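You operate a simulated robot arm through the tools that you are given. There is no shell and no other tool. Be economical: measure what you need, move in short steps, check, and stop when the job is done.

You run a simulated robot arm. Do the job below in one go: nothing can be reset, and whatever is moved stays where it is left.

JOB
Put the yellow cartridge from the steel table on top of the white lamp cover there.

It is judged by the outcome, as a careful person would: the job done as asked, and still so three seconds after it is handed in. It fails if anything else is knocked over, pushed out of place, dropped, spilled or broken. A push-on lid holds only when it is set on centred and level and pressed home; a screw cap is set on level and turned clockwise until tight.

ROBOT AND FRAMES
A 7-joint arm with a two-finger parallel gripper, fixed in place. Base frame: the origin is at the foot of the arm, x ahead of it, y to its left, z up; the work surface is at about z = 0. Lengths are in mm, angles in degrees, forces in N, time in s.
With the tool pointing down near the work surface it reaches from about 240 to 620 mm from the base axis. Its first joint turns from -66.0 to 66.0 degrees. Payload 2.6 kg.
The tool frame sits at the grasp point between the pads (the TCP): z along the fingers, y along the line on which they close. The tips reach 30 mm beyond it. The gripper opens to 94 mm. The fingers are 28 mm wide and 10 mm thick; the gripper's body (50 by 96 mm) begins 55 mm behind the TCP.
Orientation is that of the tool frame in the base frame, as [roll, pitch, yaw] about the fixed x, y, z axes, in that order (R = Rz(yaw) Ry(pitch) Rx(roll)). With the fingers straight down and closing along the base's y, the tool's x points along the base's -x, its y along +y and its z along -z.

CONTROLS
- The arm moves only by the tool play_rows. Its argument "commands" is a list of rows, each a list of 5 numbers: the shift along the tool's x, y, z in mm, then the turn about the tool's z in degrees, then the gripper command, from -1 (fully open) to 1 (shut), values between in proportion. In form: [[dx, dy, dz, twist, hand], ...]. A call has 1 to 12 rows; each row is the pose to reach, as a shift and turn from the pose commanded when the call began, along the tool's axes at that moment. A row lasts 0.2 s, in which the tool goes at most 50 mm and 8.6 degrees; a call with a longer step from one row to the next is refused whole, and so is a gripper value outside its range. A pose out of reach is approached as far as the arm can. The call stops where the force on the tool passes 40 N (or 10 N more than at its start, if that is more) or the arm is blocked; 0.2 s more then pass. Each finger travels about 72 mm/s and halts on what it meets, pressing with about 22 N; the grip force reading is that of the motor and also rises with nothing between the fingers. The clock runs only during rows and for 0.2 s after the last one: add rows that repeat a pose to give the fingers time. The reply holds the time, the measured pose of the TCP, the force on the tool along the base axes, the opening and the grip force, in the units named above and with some noise.
- Cameras (640 x 400 px; columns grow to the right, rows downward): "scene" is fixed at [41.9, 441.9, 557.6]; the picture's right is [-0.68, -0.73, 0.00], its down [-0.46, 0.43, -0.77] and it looks along [0.57, -0.53, -0.63] (base axes); focal length 313 px, centre (320, 200). "wrist" rides on the gripper at [76, 14, -102] in the tool frame; the picture's right is [-0.18, 0.98, 0.00], its down [-0.75, -0.14, -0.64] and it looks along [-0.63, -0.12, 0.77] (tool axes); focal length 243 px, centre (320, 200). There is no depth. A picture from a camera that has moved, and an enlarged one, comes with that camera's place and axes in the base frame and with its lens.
- capture(camera): a new picture of that camera. No time passes.
- enlarge(camera, box): a new picture of the part [left, top, right, bottom] of that camera's present view, enlarged. No time passes.
- job_done(): hands the job in; it is judged then, once.

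Work in short steps. Places have to be worked out from the pictures, the camera data and where the tool is seen: move nearer, look again, correct. Check each grasp and each placing, and mend what went wrong. You have 90 turns and 38 pictures in all, those below and enlarged ones among them. Open the gripper and draw the arm clear of the work before you hand the job in, unless the task says otherwise; then end with one line.

The tools are called by a JSON object that holds its "name" and its "arguments". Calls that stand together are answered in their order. play_rows: Moves the arm, as the interface text tells. Its arguments: {"type":"object","properties":{"commands":{"type":"array"}},"required":["commands"]} The other tools are called the same way: capture (camera) takes a picture; enlarge (camera, box) takes an enlarged picture of a part of a camera's view; job_done () hands the job in.

At the start:

```text
clock: 0.0
tcp_pos: [429.5, -9.3, 304.8]
orientation: [180.0, 0.0, 180.0]
contact_force: [0.2, 0.1, -0.5]
width: 94.2
grip_force: 0.1
```

scene: 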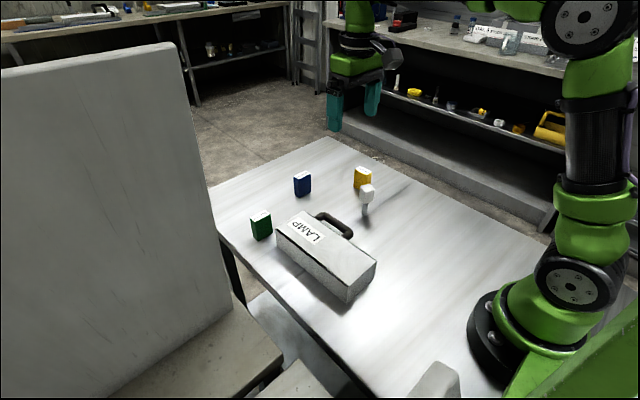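
wrist: 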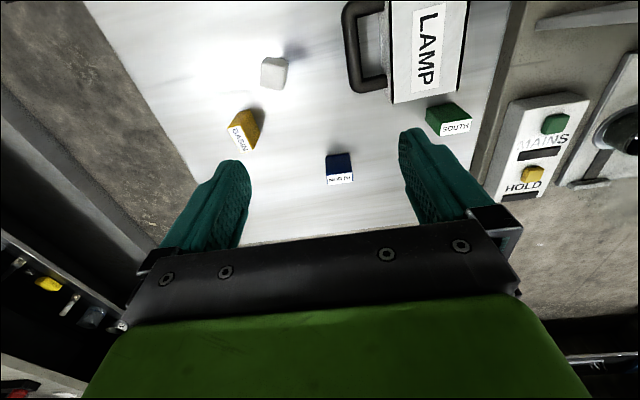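

I'll look closer at the objects on the table first.

{"name": "enlarge", "arguments": {"camera": "scene", "box": [230, 140, 420, 310]}}

{"name": "enlarge", "arguments": {"camera": "wrist", "box": [180, 0, 500, 200]}}

```text
2.35 times, centred on (325, 225) of scene
camera zoom: at [41.9, 441.9, 557.6], right [-0.68, -0.73, 0.0], down [-0.46, 0.43, -0.77], along [0.57, -0.53, -0.63], focal length 737 px, centre (308, 141)
```

zoom: 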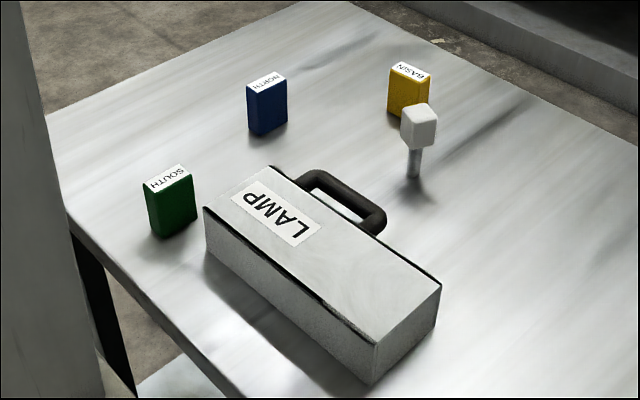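

```text
2.00 times, centred on (340, 100) of wrist
camera zoom: at [353.8, 6.4, 407.8], right [0.18, 0.98, 0.0], down [0.75, -0.14, 0.64], along [0.63, -0.12, -0.77], focal length 485 px, centre (280, 400)
```

zoom: 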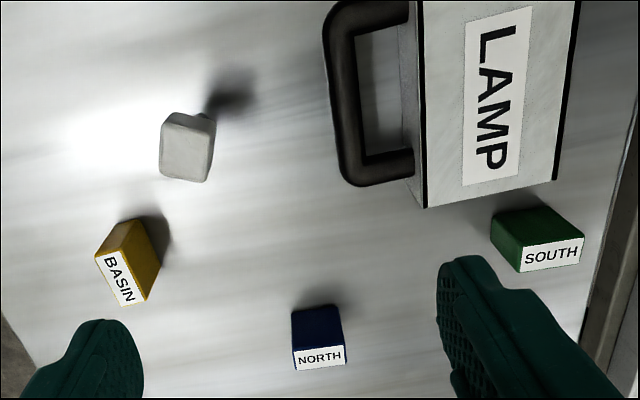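

The big white LAMP-labelled case is the lamp cover: top about z=65, x 265–482, y 80–166. The yellow cartridge is near (493,-140), with its top at about z=70. A slim white post stands near (418,-70), and I'll keep clear of it. I'm moving above the cartridge for a nearer look.

{"name": "play_rows", "arguments": {"commands": [[-13, -27, 20, 0, -1], [-26, -54, 40, 0, -1], [-39, -81, 60, 0, -1], [-52, -108, 80, 0, -1], [-63.5, -131, 95, 0, -1], [-63.5, -131, 95, 0, -1]]}}

{"name": "capture", "arguments": {"camera": "wrist"}}

```text
clock: 1.4
tcp_pos: [491.5, -139.4, 210.5]
orientation: [-180.0, 0.1, -180.0]
contact_force: [-0.7, 0.6, 0.0]
width: 94.1
grip_force: 0.0
```

```text
33 pictures are left
camera wrist: at [416.7, -124.3, 314.4], right [0.18, 0.98, 0.0], down [0.75, -0.14, 0.64], along [0.63, -0.12, -0.77], focal length 243 px, centre (320, 200)
```

wrist: 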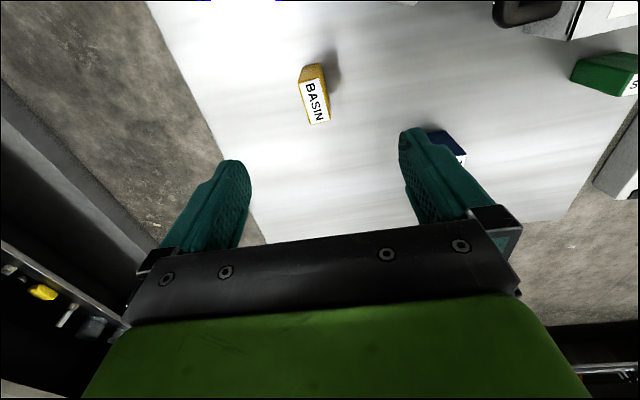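

Zooming in on the cartridge to get its axis and size.

{"name": "enlarge", "arguments": {"camera": "wrist", "box": [270, 50, 370, 140]}}

{"name": "enlarge", "arguments": {"camera": "scene", "box": [330, 150, 400, 210]}}

```text
4.44 times, centred on (320, 95) of wrist
camera zoom: at [416.7, -124.3, 314.4], right [0.18, 0.98, 0.0], down [0.75, -0.14, 0.64], along [0.63, -0.12, -0.77], focal length 1078 px, centre (320, 667)
```

zoom: 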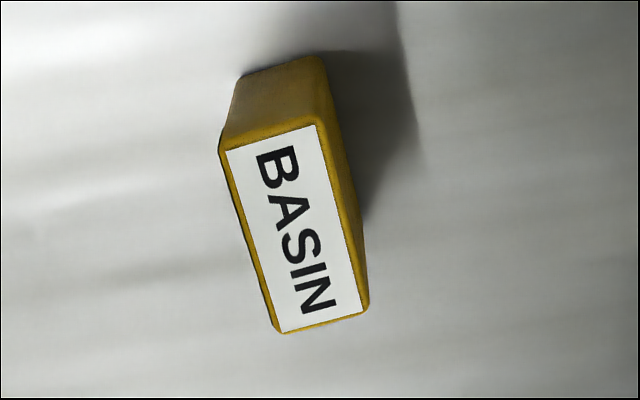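

```text
6.67 times, centred on (365, 180) of scene
camera zoom: at [42.0, 441.9, 557.6], right [-0.68, -0.73, 0.0], down [-0.46, 0.43, -0.77], along [0.57, -0.53, -0.63], focal length 2089 px, centre (20, 333)
```

zoom: 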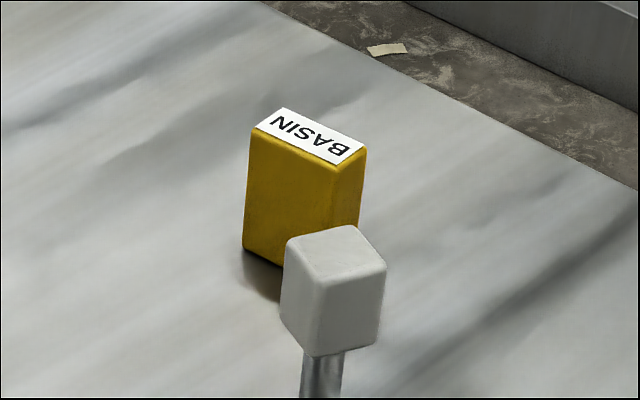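

The cartridge top centre comes out at about (494.5,-144.7,70), 44×22 mm, with its long axis turned about +4.7°. I'm aligning and descending to just above it, then checking.

{"name": "play_rows", "arguments": {"commands": [[-3, -5.3, 40, -4.7, -1], [-3, -5.3, 75, -4.7, -1], [-3, -5.3, 95, -4.7, -1], [-3, -5.3, 95, -4.7, -1]]}}

{"name": "capture", "arguments": {"camera": "wrist"}}

```text
clock: 2.4
tcp_pos: [494.5, -142.6, 114.7]
orientation: [180.0, 0.0, -175.4]
contact_force: [0.1, -0.4, 0.0]
width: 93.8
grip_force: 0.0
```

```text
30 pictures are left
camera wrist: at [418.5, -133.8, 217.7], right [0.1, 0.99, 0.0], down [0.76, -0.08, 0.64], along [0.64, -0.07, -0.77], focal length 243 px, centre (320, 200)
```

wrist: 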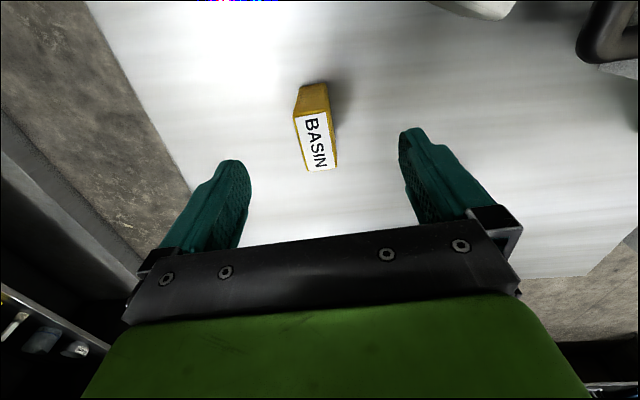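

The cartridge lies between the open fingers, centre about (492,-144.5). I'm lowering to grasp height and then closing.

{"name": "play_rows", "arguments": {"commands": [[1, -1.5, 25, 0, -1], [1, -1.5, 50, 0, -1], [1, -1.5, 69, 0, -1], [1, -1.5, 69, 0, -1], [1, -1.5, 69, 0, 1], [1, -1.5, 69, 0, 1], [1, -1.5, 69, 0, 1], [1, -1.5, 69, 0, 1], [1, -1.5, 69, 0, 1], [1, -1.5, 69, 0, 1]]}}

{"name": "capture", "arguments": {"camera": "wrist"}}

```text
clock: 4.6
tcp_pos: [494.6, -146.7, 45.0]
orientation: [179.9, 0.0, -175.3]
contact_force: [0.5, -0.4, 0.0]
width: 27.8
grip_force: 22.4
```

```text
29 pictures are left
camera wrist: at [417.8, -138.1, 148.3], right [0.1, 0.99, 0.0], down [0.76, -0.08, 0.64], along [0.64, -0.07, -0.77], focal length 243 px, centre (320, 200)
```

wrist: 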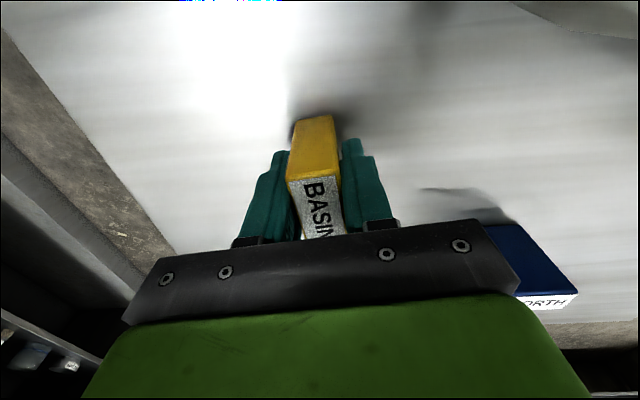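

The grip is firm at 27.8 mm wide. Lifting straight up.

{"name": "play_rows", "arguments": {"commands": [[0, 0, 10, 0, 1]]}}

```text
clock: 5.0
tcp_pos: [496.5, -148.5, 38.3]
orientation: [-179.8, 0.6, -175.1]
contact_force: [4.2, 0.3, 22.1]
width: 28.1
grip_force: 22.5
```

I got the sign wrong: tool +z points down, so that row pressed down about 7 mm, with the force reading at 22 N. I'm lifting now with negative dz and will check the grasp.

{"name": "play_rows", "arguments": {"commands": [[0, 0, -10, 0, 1], [0, 0, -45, 0, 1], [0, 0, -85, 0, 1], [0, 0, -125, 0, 1], [0, 0, -155, 0, 1], [0, 0, -155, 0, 1]]}}

{"name": "capture", "arguments": {"camera": "wrist"}}

{"name": "capture", "arguments": {"camera": "scene"}}

```text
clock: 6.4
tcp_pos: [495.7, -145.9, 191.3]
orientation: [180.0, 0.1, -175.3]
contact_force: [-0.1, 0.0, -0.2]
width: 28.1
grip_force: 22.2
```

```text
28 pictures are left
camera wrist: at [419.5, -138.0, 293.9], right [0.1, 0.99, 0.0], down [0.76, -0.08, 0.64], along [0.64, -0.07, -0.77], focal length 243 px, centre (320, 200)
```

wrist: 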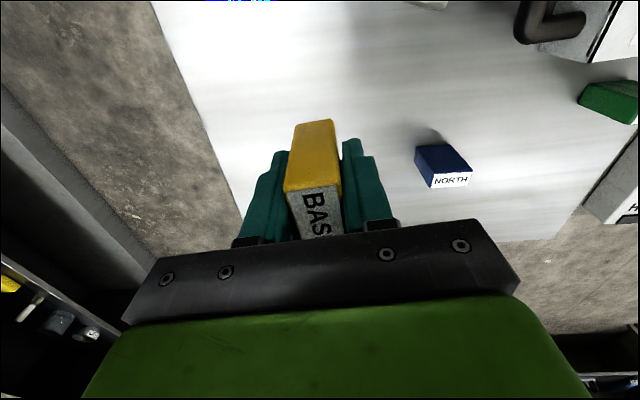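

```text
27 pictures are left
```

scene: 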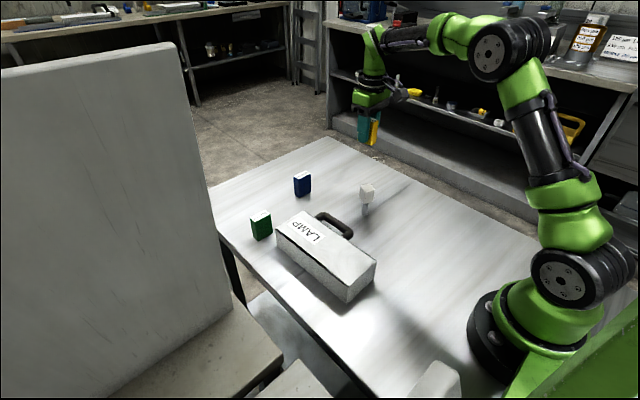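

The cartridge is held. I'm checking its tilt in the scene view.

{"name": "enlarge", "arguments": {"camera": "scene", "box": [335, 80, 415, 155]}}

{"name": "enlarge", "arguments": {"camera": "scene", "box": [260, 170, 400, 310]}}

```text
5.33 times, centred on (375, 118) of scene
camera zoom: at [41.9, 441.9, 557.6], right [-0.68, -0.73, 0.0], down [-0.46, 0.43, -0.77], along [0.57, -0.53, -0.63], focal length 1671 px, centre (27, 640)
```

zoom: 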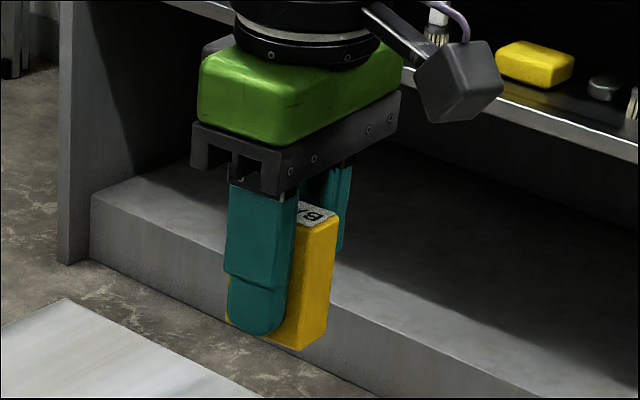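

```text
2.86 times, centred on (330, 240) of scene
camera zoom: at [41.9, 441.9, 557.6], right [-0.68, -0.73, 0.0], down [-0.46, 0.43, -0.77], along [0.57, -0.53, -0.63], focal length 895 px, centre (291, 86)
```

zoom: 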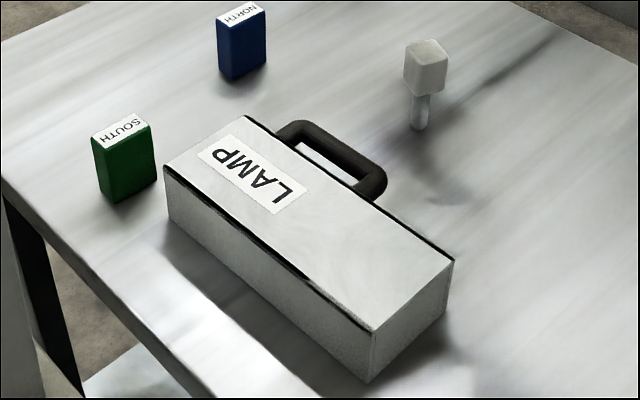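

The cartridge is upright in the grip, and the cover top is flat and free. I'm carrying it at this height (bottom at about 153, clear of everything) to above the cover's centre, about (373,123).

{"name": "play_rows", "arguments": {"commands": [[12.5, 34.8, 0, 0, 1], [25, 69.5, 0, 0, 1], [37.5, 104.3, 0, 0, 1], [50, 139, 0, 1, 1], [62.6, 174, 0, 2, 1], [75, 208.6, 0, 3, 1], [87.7, 243.4, 0, 4, 1], [100.2, 278.2, 0, 4, 1], [100.2, 278.2, 0, 4, 1]]}}

{"name": "capture", "arguments": {"camera": "wrist"}}

{"name": "capture", "arguments": {"camera": "scene"}}

```text
clock: 8.4
tcp_pos: [374.5, 121.5, 191.4]
orientation: [-180.0, 0.1, -179.3]
contact_force: [-0.4, 0.4, -0.1]
width: 27.6
grip_force: 22.2
```

```text
24 pictures are left
camera wrist: at [298.4, 135.9, 295.1], right [0.17, 0.98, 0.0], down [0.76, -0.13, 0.64], along [0.63, -0.11, -0.77], focal length 243 px, centre (320, 200)
```

wrist: 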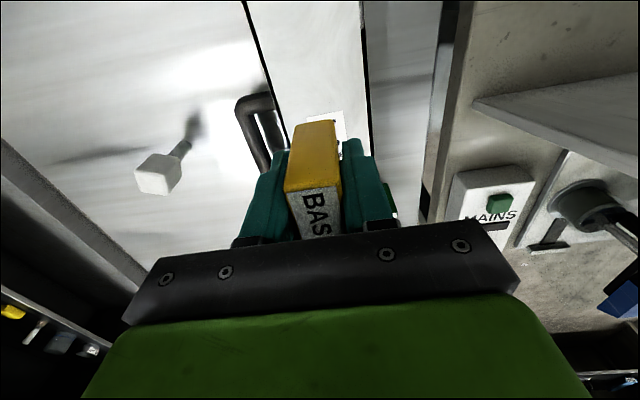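

```text
23 pictures are left
```

scene: 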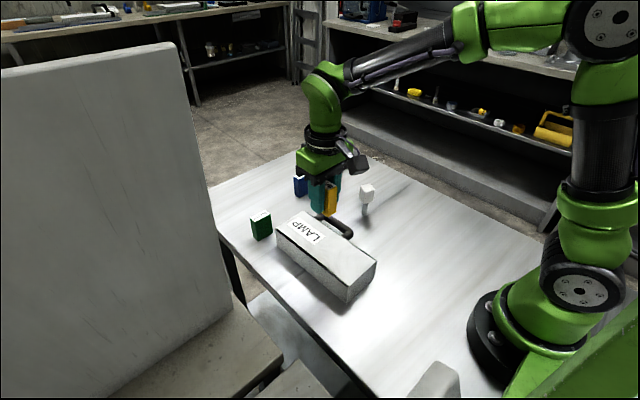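

I'm over the cover. Lowering to a little above contact, which I expect at TCP z of about 103.

{"name": "play_rows", "arguments": {"commands": [[0, 0, 30, 0, 1], [0, 0, 60, 0, 1], [0, 0, 76, 0, 1], [0, 0, 76, 0, 1]]}}

{"name": "enlarge", "arguments": {"camera": "scene", "box": [260, 150, 420, 310]}}

```text
clock: 9.4
tcp_pos: [374.0, 121.2, 116.3]
orientation: [-180.0, 0.0, -179.5]
contact_force: [-0.2, -0.1, 0.4]
width: 27.8
grip_force: 21.5
```

```text
2.50 times, centred on (340, 230) of scene
camera zoom: at [41.9, 441.9, 557.6], right [-0.68, -0.73, 0.0], down [-0.46, 0.43, -0.77], along [0.57, -0.53, -0.63], focal length 783 px, centre (270, 125)
```

zoom: 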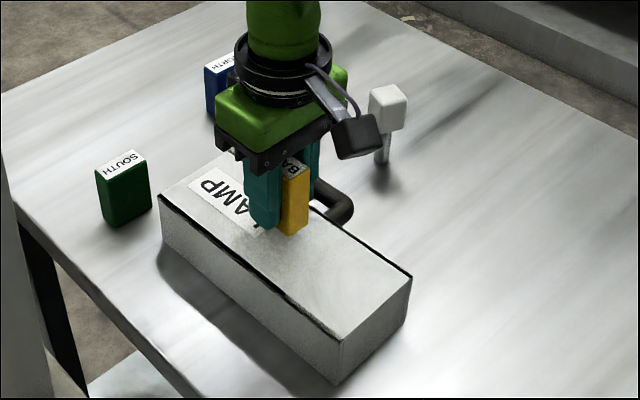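

The cartridge is just above the cover and well inside its edges. I'm creeping down to feel for contact.

{"name": "play_rows", "arguments": {"commands": [[0, 0, 3, 0, 1], [0, 0, 6, 0, 1], [0, 0, 9, 0, 1], [0, 0, 9, 0, 1]]}}

```text
clock: 10.4
tcp_pos: [372.5, 121.7, 105.8]
orientation: [-179.9, 0.0, -179.3]
contact_force: [-0.1, -0.2, 0.1]
width: 27.9
grip_force: 22.3
```

No contact yet, so I'll go on in 1 mm steps.

{"name": "play_rows", "arguments": {"commands": [[0, 0, 1, 0, 1], [0, 0, 2, 0, 1], [0, 0, 2, 0, 1]]}}

```text
clock: 11.2
tcp_pos: [372.3, 121.5, 104.0]
orientation: [-180.0, 0.0, -179.3]
contact_force: [-0.2, 0.2, -1.2]
width: 28.2
grip_force: 21.5
```

Still free. Going down further, 1 mm at a time.

{"name": "play_rows", "arguments": {"commands": [[0, 0, 1, 0, 1], [0, 0, 2, 0, 1], [0, 0, 2, 0, 1]]}}

{"name": "enlarge", "arguments": {"camera": "scene", "box": [300, 180, 370, 250]}}

```text
clock: 12.0
tcp_pos: [371.8, 122.3, 103.3]
orientation: [179.9, -0.1, -179.2]
contact_force: [-0.6, -0.3, -0.8]
width: 27.8
grip_force: 22.2
```

```text
5.71 times, centred on (335, 215) of scene
camera zoom: at [41.9, 441.9, 557.6], right [-0.68, -0.73, 0.0], down [-0.46, 0.43, -0.77], along [0.57, -0.53, -0.63], focal length 1790 px, centre (234, 114)
```

zoom: 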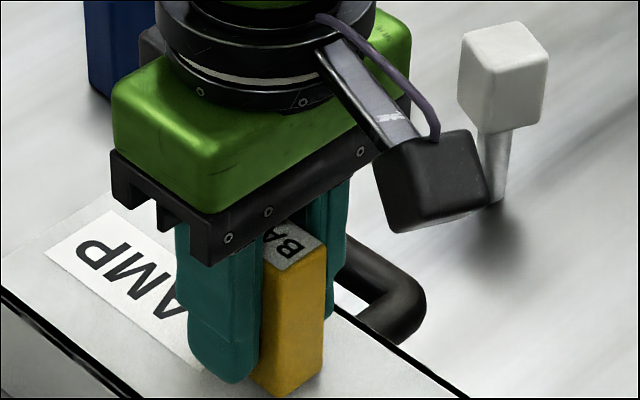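

No contact force yet. Continuing down.

{"name": "play_rows", "arguments": {"commands": [[0, 0, 1, 0, 1], [0, 0, 2, 0, 1], [0, 0, 2, 0, 1]]}}

```text
clock: 12.8
tcp_pos: [371.3, 122.6, 99.1]
orientation: [-180.0, 0.1, -179.3]
contact_force: [0.0, -0.4, -0.9]
width: 28.1
grip_force: 22.0
```

Still free, so another 3 mm in small steps.

{"name": "play_rows", "arguments": {"commands": [[0, 0, 1, 0, 1], [0, 0, 2, 0, 1], [0, 0, 3, 0, 1], [0, 0, 3, 0, 1]]}}

```text
clock: 13.8
tcp_pos: [372.6, 121.9, 97.3]
orientation: [179.9, 0.1, -179.3]
contact_force: [-3.6, 0.6, 13.8]
width: 27.9
grip_force: 22.0
```

There's contact (about 14 N), so the cartridge is on the cover. I'm easing off slightly and opening partway.

{"name": "play_rows", "arguments": {"commands": [[0, 0, -0.8, 0, 1], [0, 0, -0.8, 0, 1], [0, 0, -0.8, 0, 0.3], [0, 0, -0.8, 0, 0], [0, 0, -0.8, 0, -0.3], [0, 0, -0.8, 0, -0.3], [0, 0, -0.8, 0, -0.3]]}}

{"name": "capture", "arguments": {"camera": "wrist"}}

```text
clock: 15.4
tcp_pos: [371.6, 122.1, 97.3]
orientation: [180.0, 0.0, -179.3]
contact_force: [-0.3, 0.5, -0.7]
width: 61.2
grip_force: 0.2
```

```text
20 pictures are left
camera wrist: at [296.3, 136.5, 200.6], right [0.17, 0.98, 0.0], down [0.76, -0.13, 0.64], along [0.63, -0.11, -0.77], focal length 243 px, centre (320, 200)
```

wrist: 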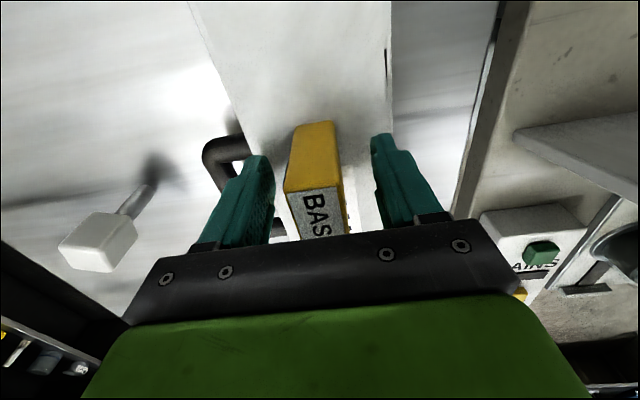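

Released, and the cartridge is standing free between the fingers. Drawing straight up.

{"name": "play_rows", "arguments": {"commands": [[0, 0, -20, 0, -0.3], [0, 0, -50, 0, -0.3], [0, 0, -90, 0, -0.3], [0, 0, -130, 0, -0.3], [0, 0, -170, 0, -0.3], [0, 0, -200, 0, -0.3], [0, -40, -200, 0, -0.3], [0, -80, -200, 0, -0.3], [0, -120, -200, 0, -0.3], [0, -120, -200, 0, -0.3]]}}

{"name": "enlarge", "arguments": {"camera": "scene", "box": [230, 140, 420, 310]}}

{"name": "capture", "arguments": {"camera": "wrist"}}

```text
clock: 17.6
tcp_pos: [374.1, 2.8, 296.4]
orientation: [-180.0, 0.0, -179.3]
contact_force: [-0.2, -0.3, 0.2]
width: 61.0
grip_force: 0.0
```

```text
2.35 times, centred on (325, 225) of scene
camera zoom: at [41.9, 441.9, 557.6], right [-0.68, -0.73, 0.0], down [-0.46, 0.43, -0.77], along [0.57, -0.53, -0.63], focal length 737 px, centre (308, 141)
```

zoom: 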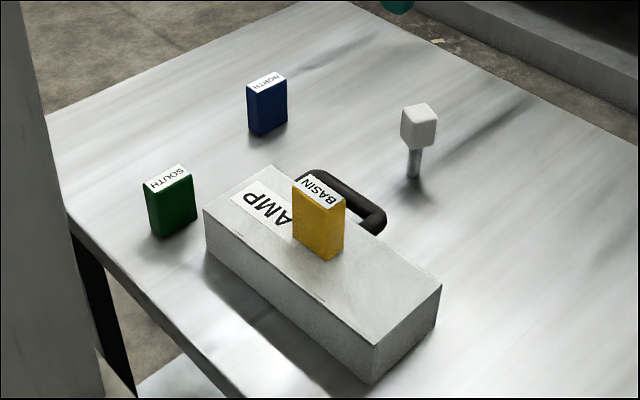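

```text
18 pictures are left
camera wrist: at [298.7, 17.5, 399.1], right [0.17, 0.99, 0.0], down [0.76, -0.13, 0.64], along [0.63, -0.11, -0.77], focal length 243 px, centre (320, 200)
```

wrist: 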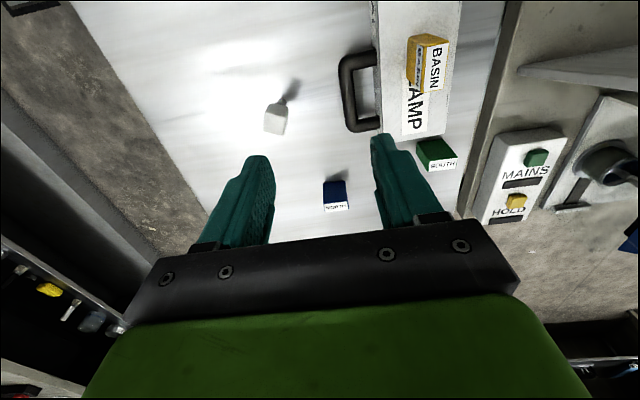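

The cartridge stands upright on the cover and everything else is in place. The dark line round the cover's edge has gone, so I'm looking closer to check the cover's state.

{"name": "enlarge", "arguments": {"camera": "scene", "box": [270, 190, 390, 310]}}

{"name": "capture", "arguments": {"camera": "scene"}}

{"name": "enlarge", "arguments": {"camera": "wrist", "box": [330, 0, 640, 230]}}

```text
3.33 times, centred on (330, 250) of scene
camera zoom: at [41.9, 441.9, 557.6], right [-0.68, -0.73, 0.0], down [-0.46, 0.43, -0.77], along [0.57, -0.53, -0.63], focal length 1044 px, centre (287, 33)
```

zoom: 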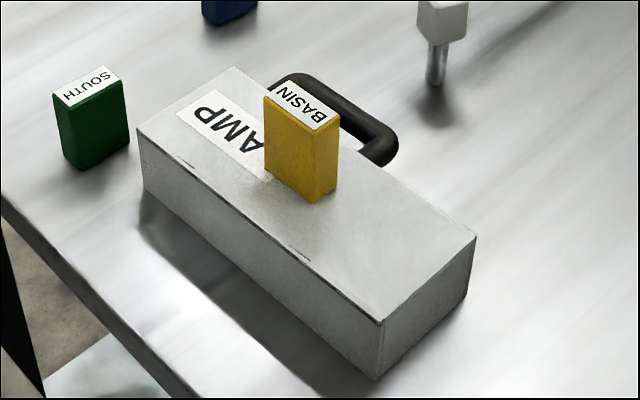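

```text
16 pictures are left
```

scene: 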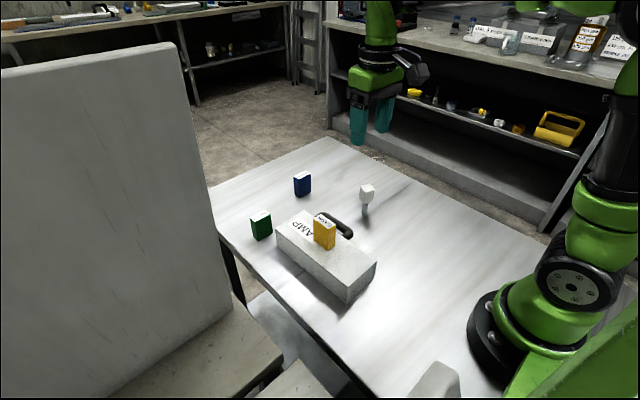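

```text
1.74 times, centred on (485, 115) of wrist
camera zoom: at [298.7, 17.5, 399.1], right [0.17, 0.99, 0.0], down [0.76, -0.13, 0.64], along [0.63, -0.11, -0.77], focal length 422 px, centre (33, 348)
```

zoom: 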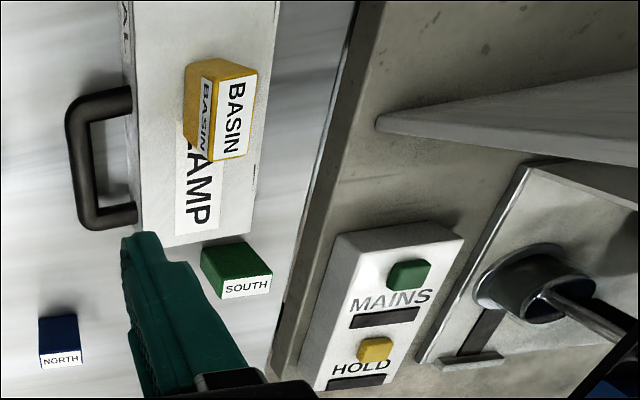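

The cartridge is steady and upright on the cover, the other objects haven't moved, and the arm is clear and open. The missing edge line is only the cover sitting flush. Handing in.

{"name": "job_done", "arguments": {}}

```text
The job is handed in.
```

The yellow BASIN cartridge is standing upright on top of the white case labelled LAMP, which I took to be the lamp cover. Nothing else was moved, the gripper is open and the arm is clear.
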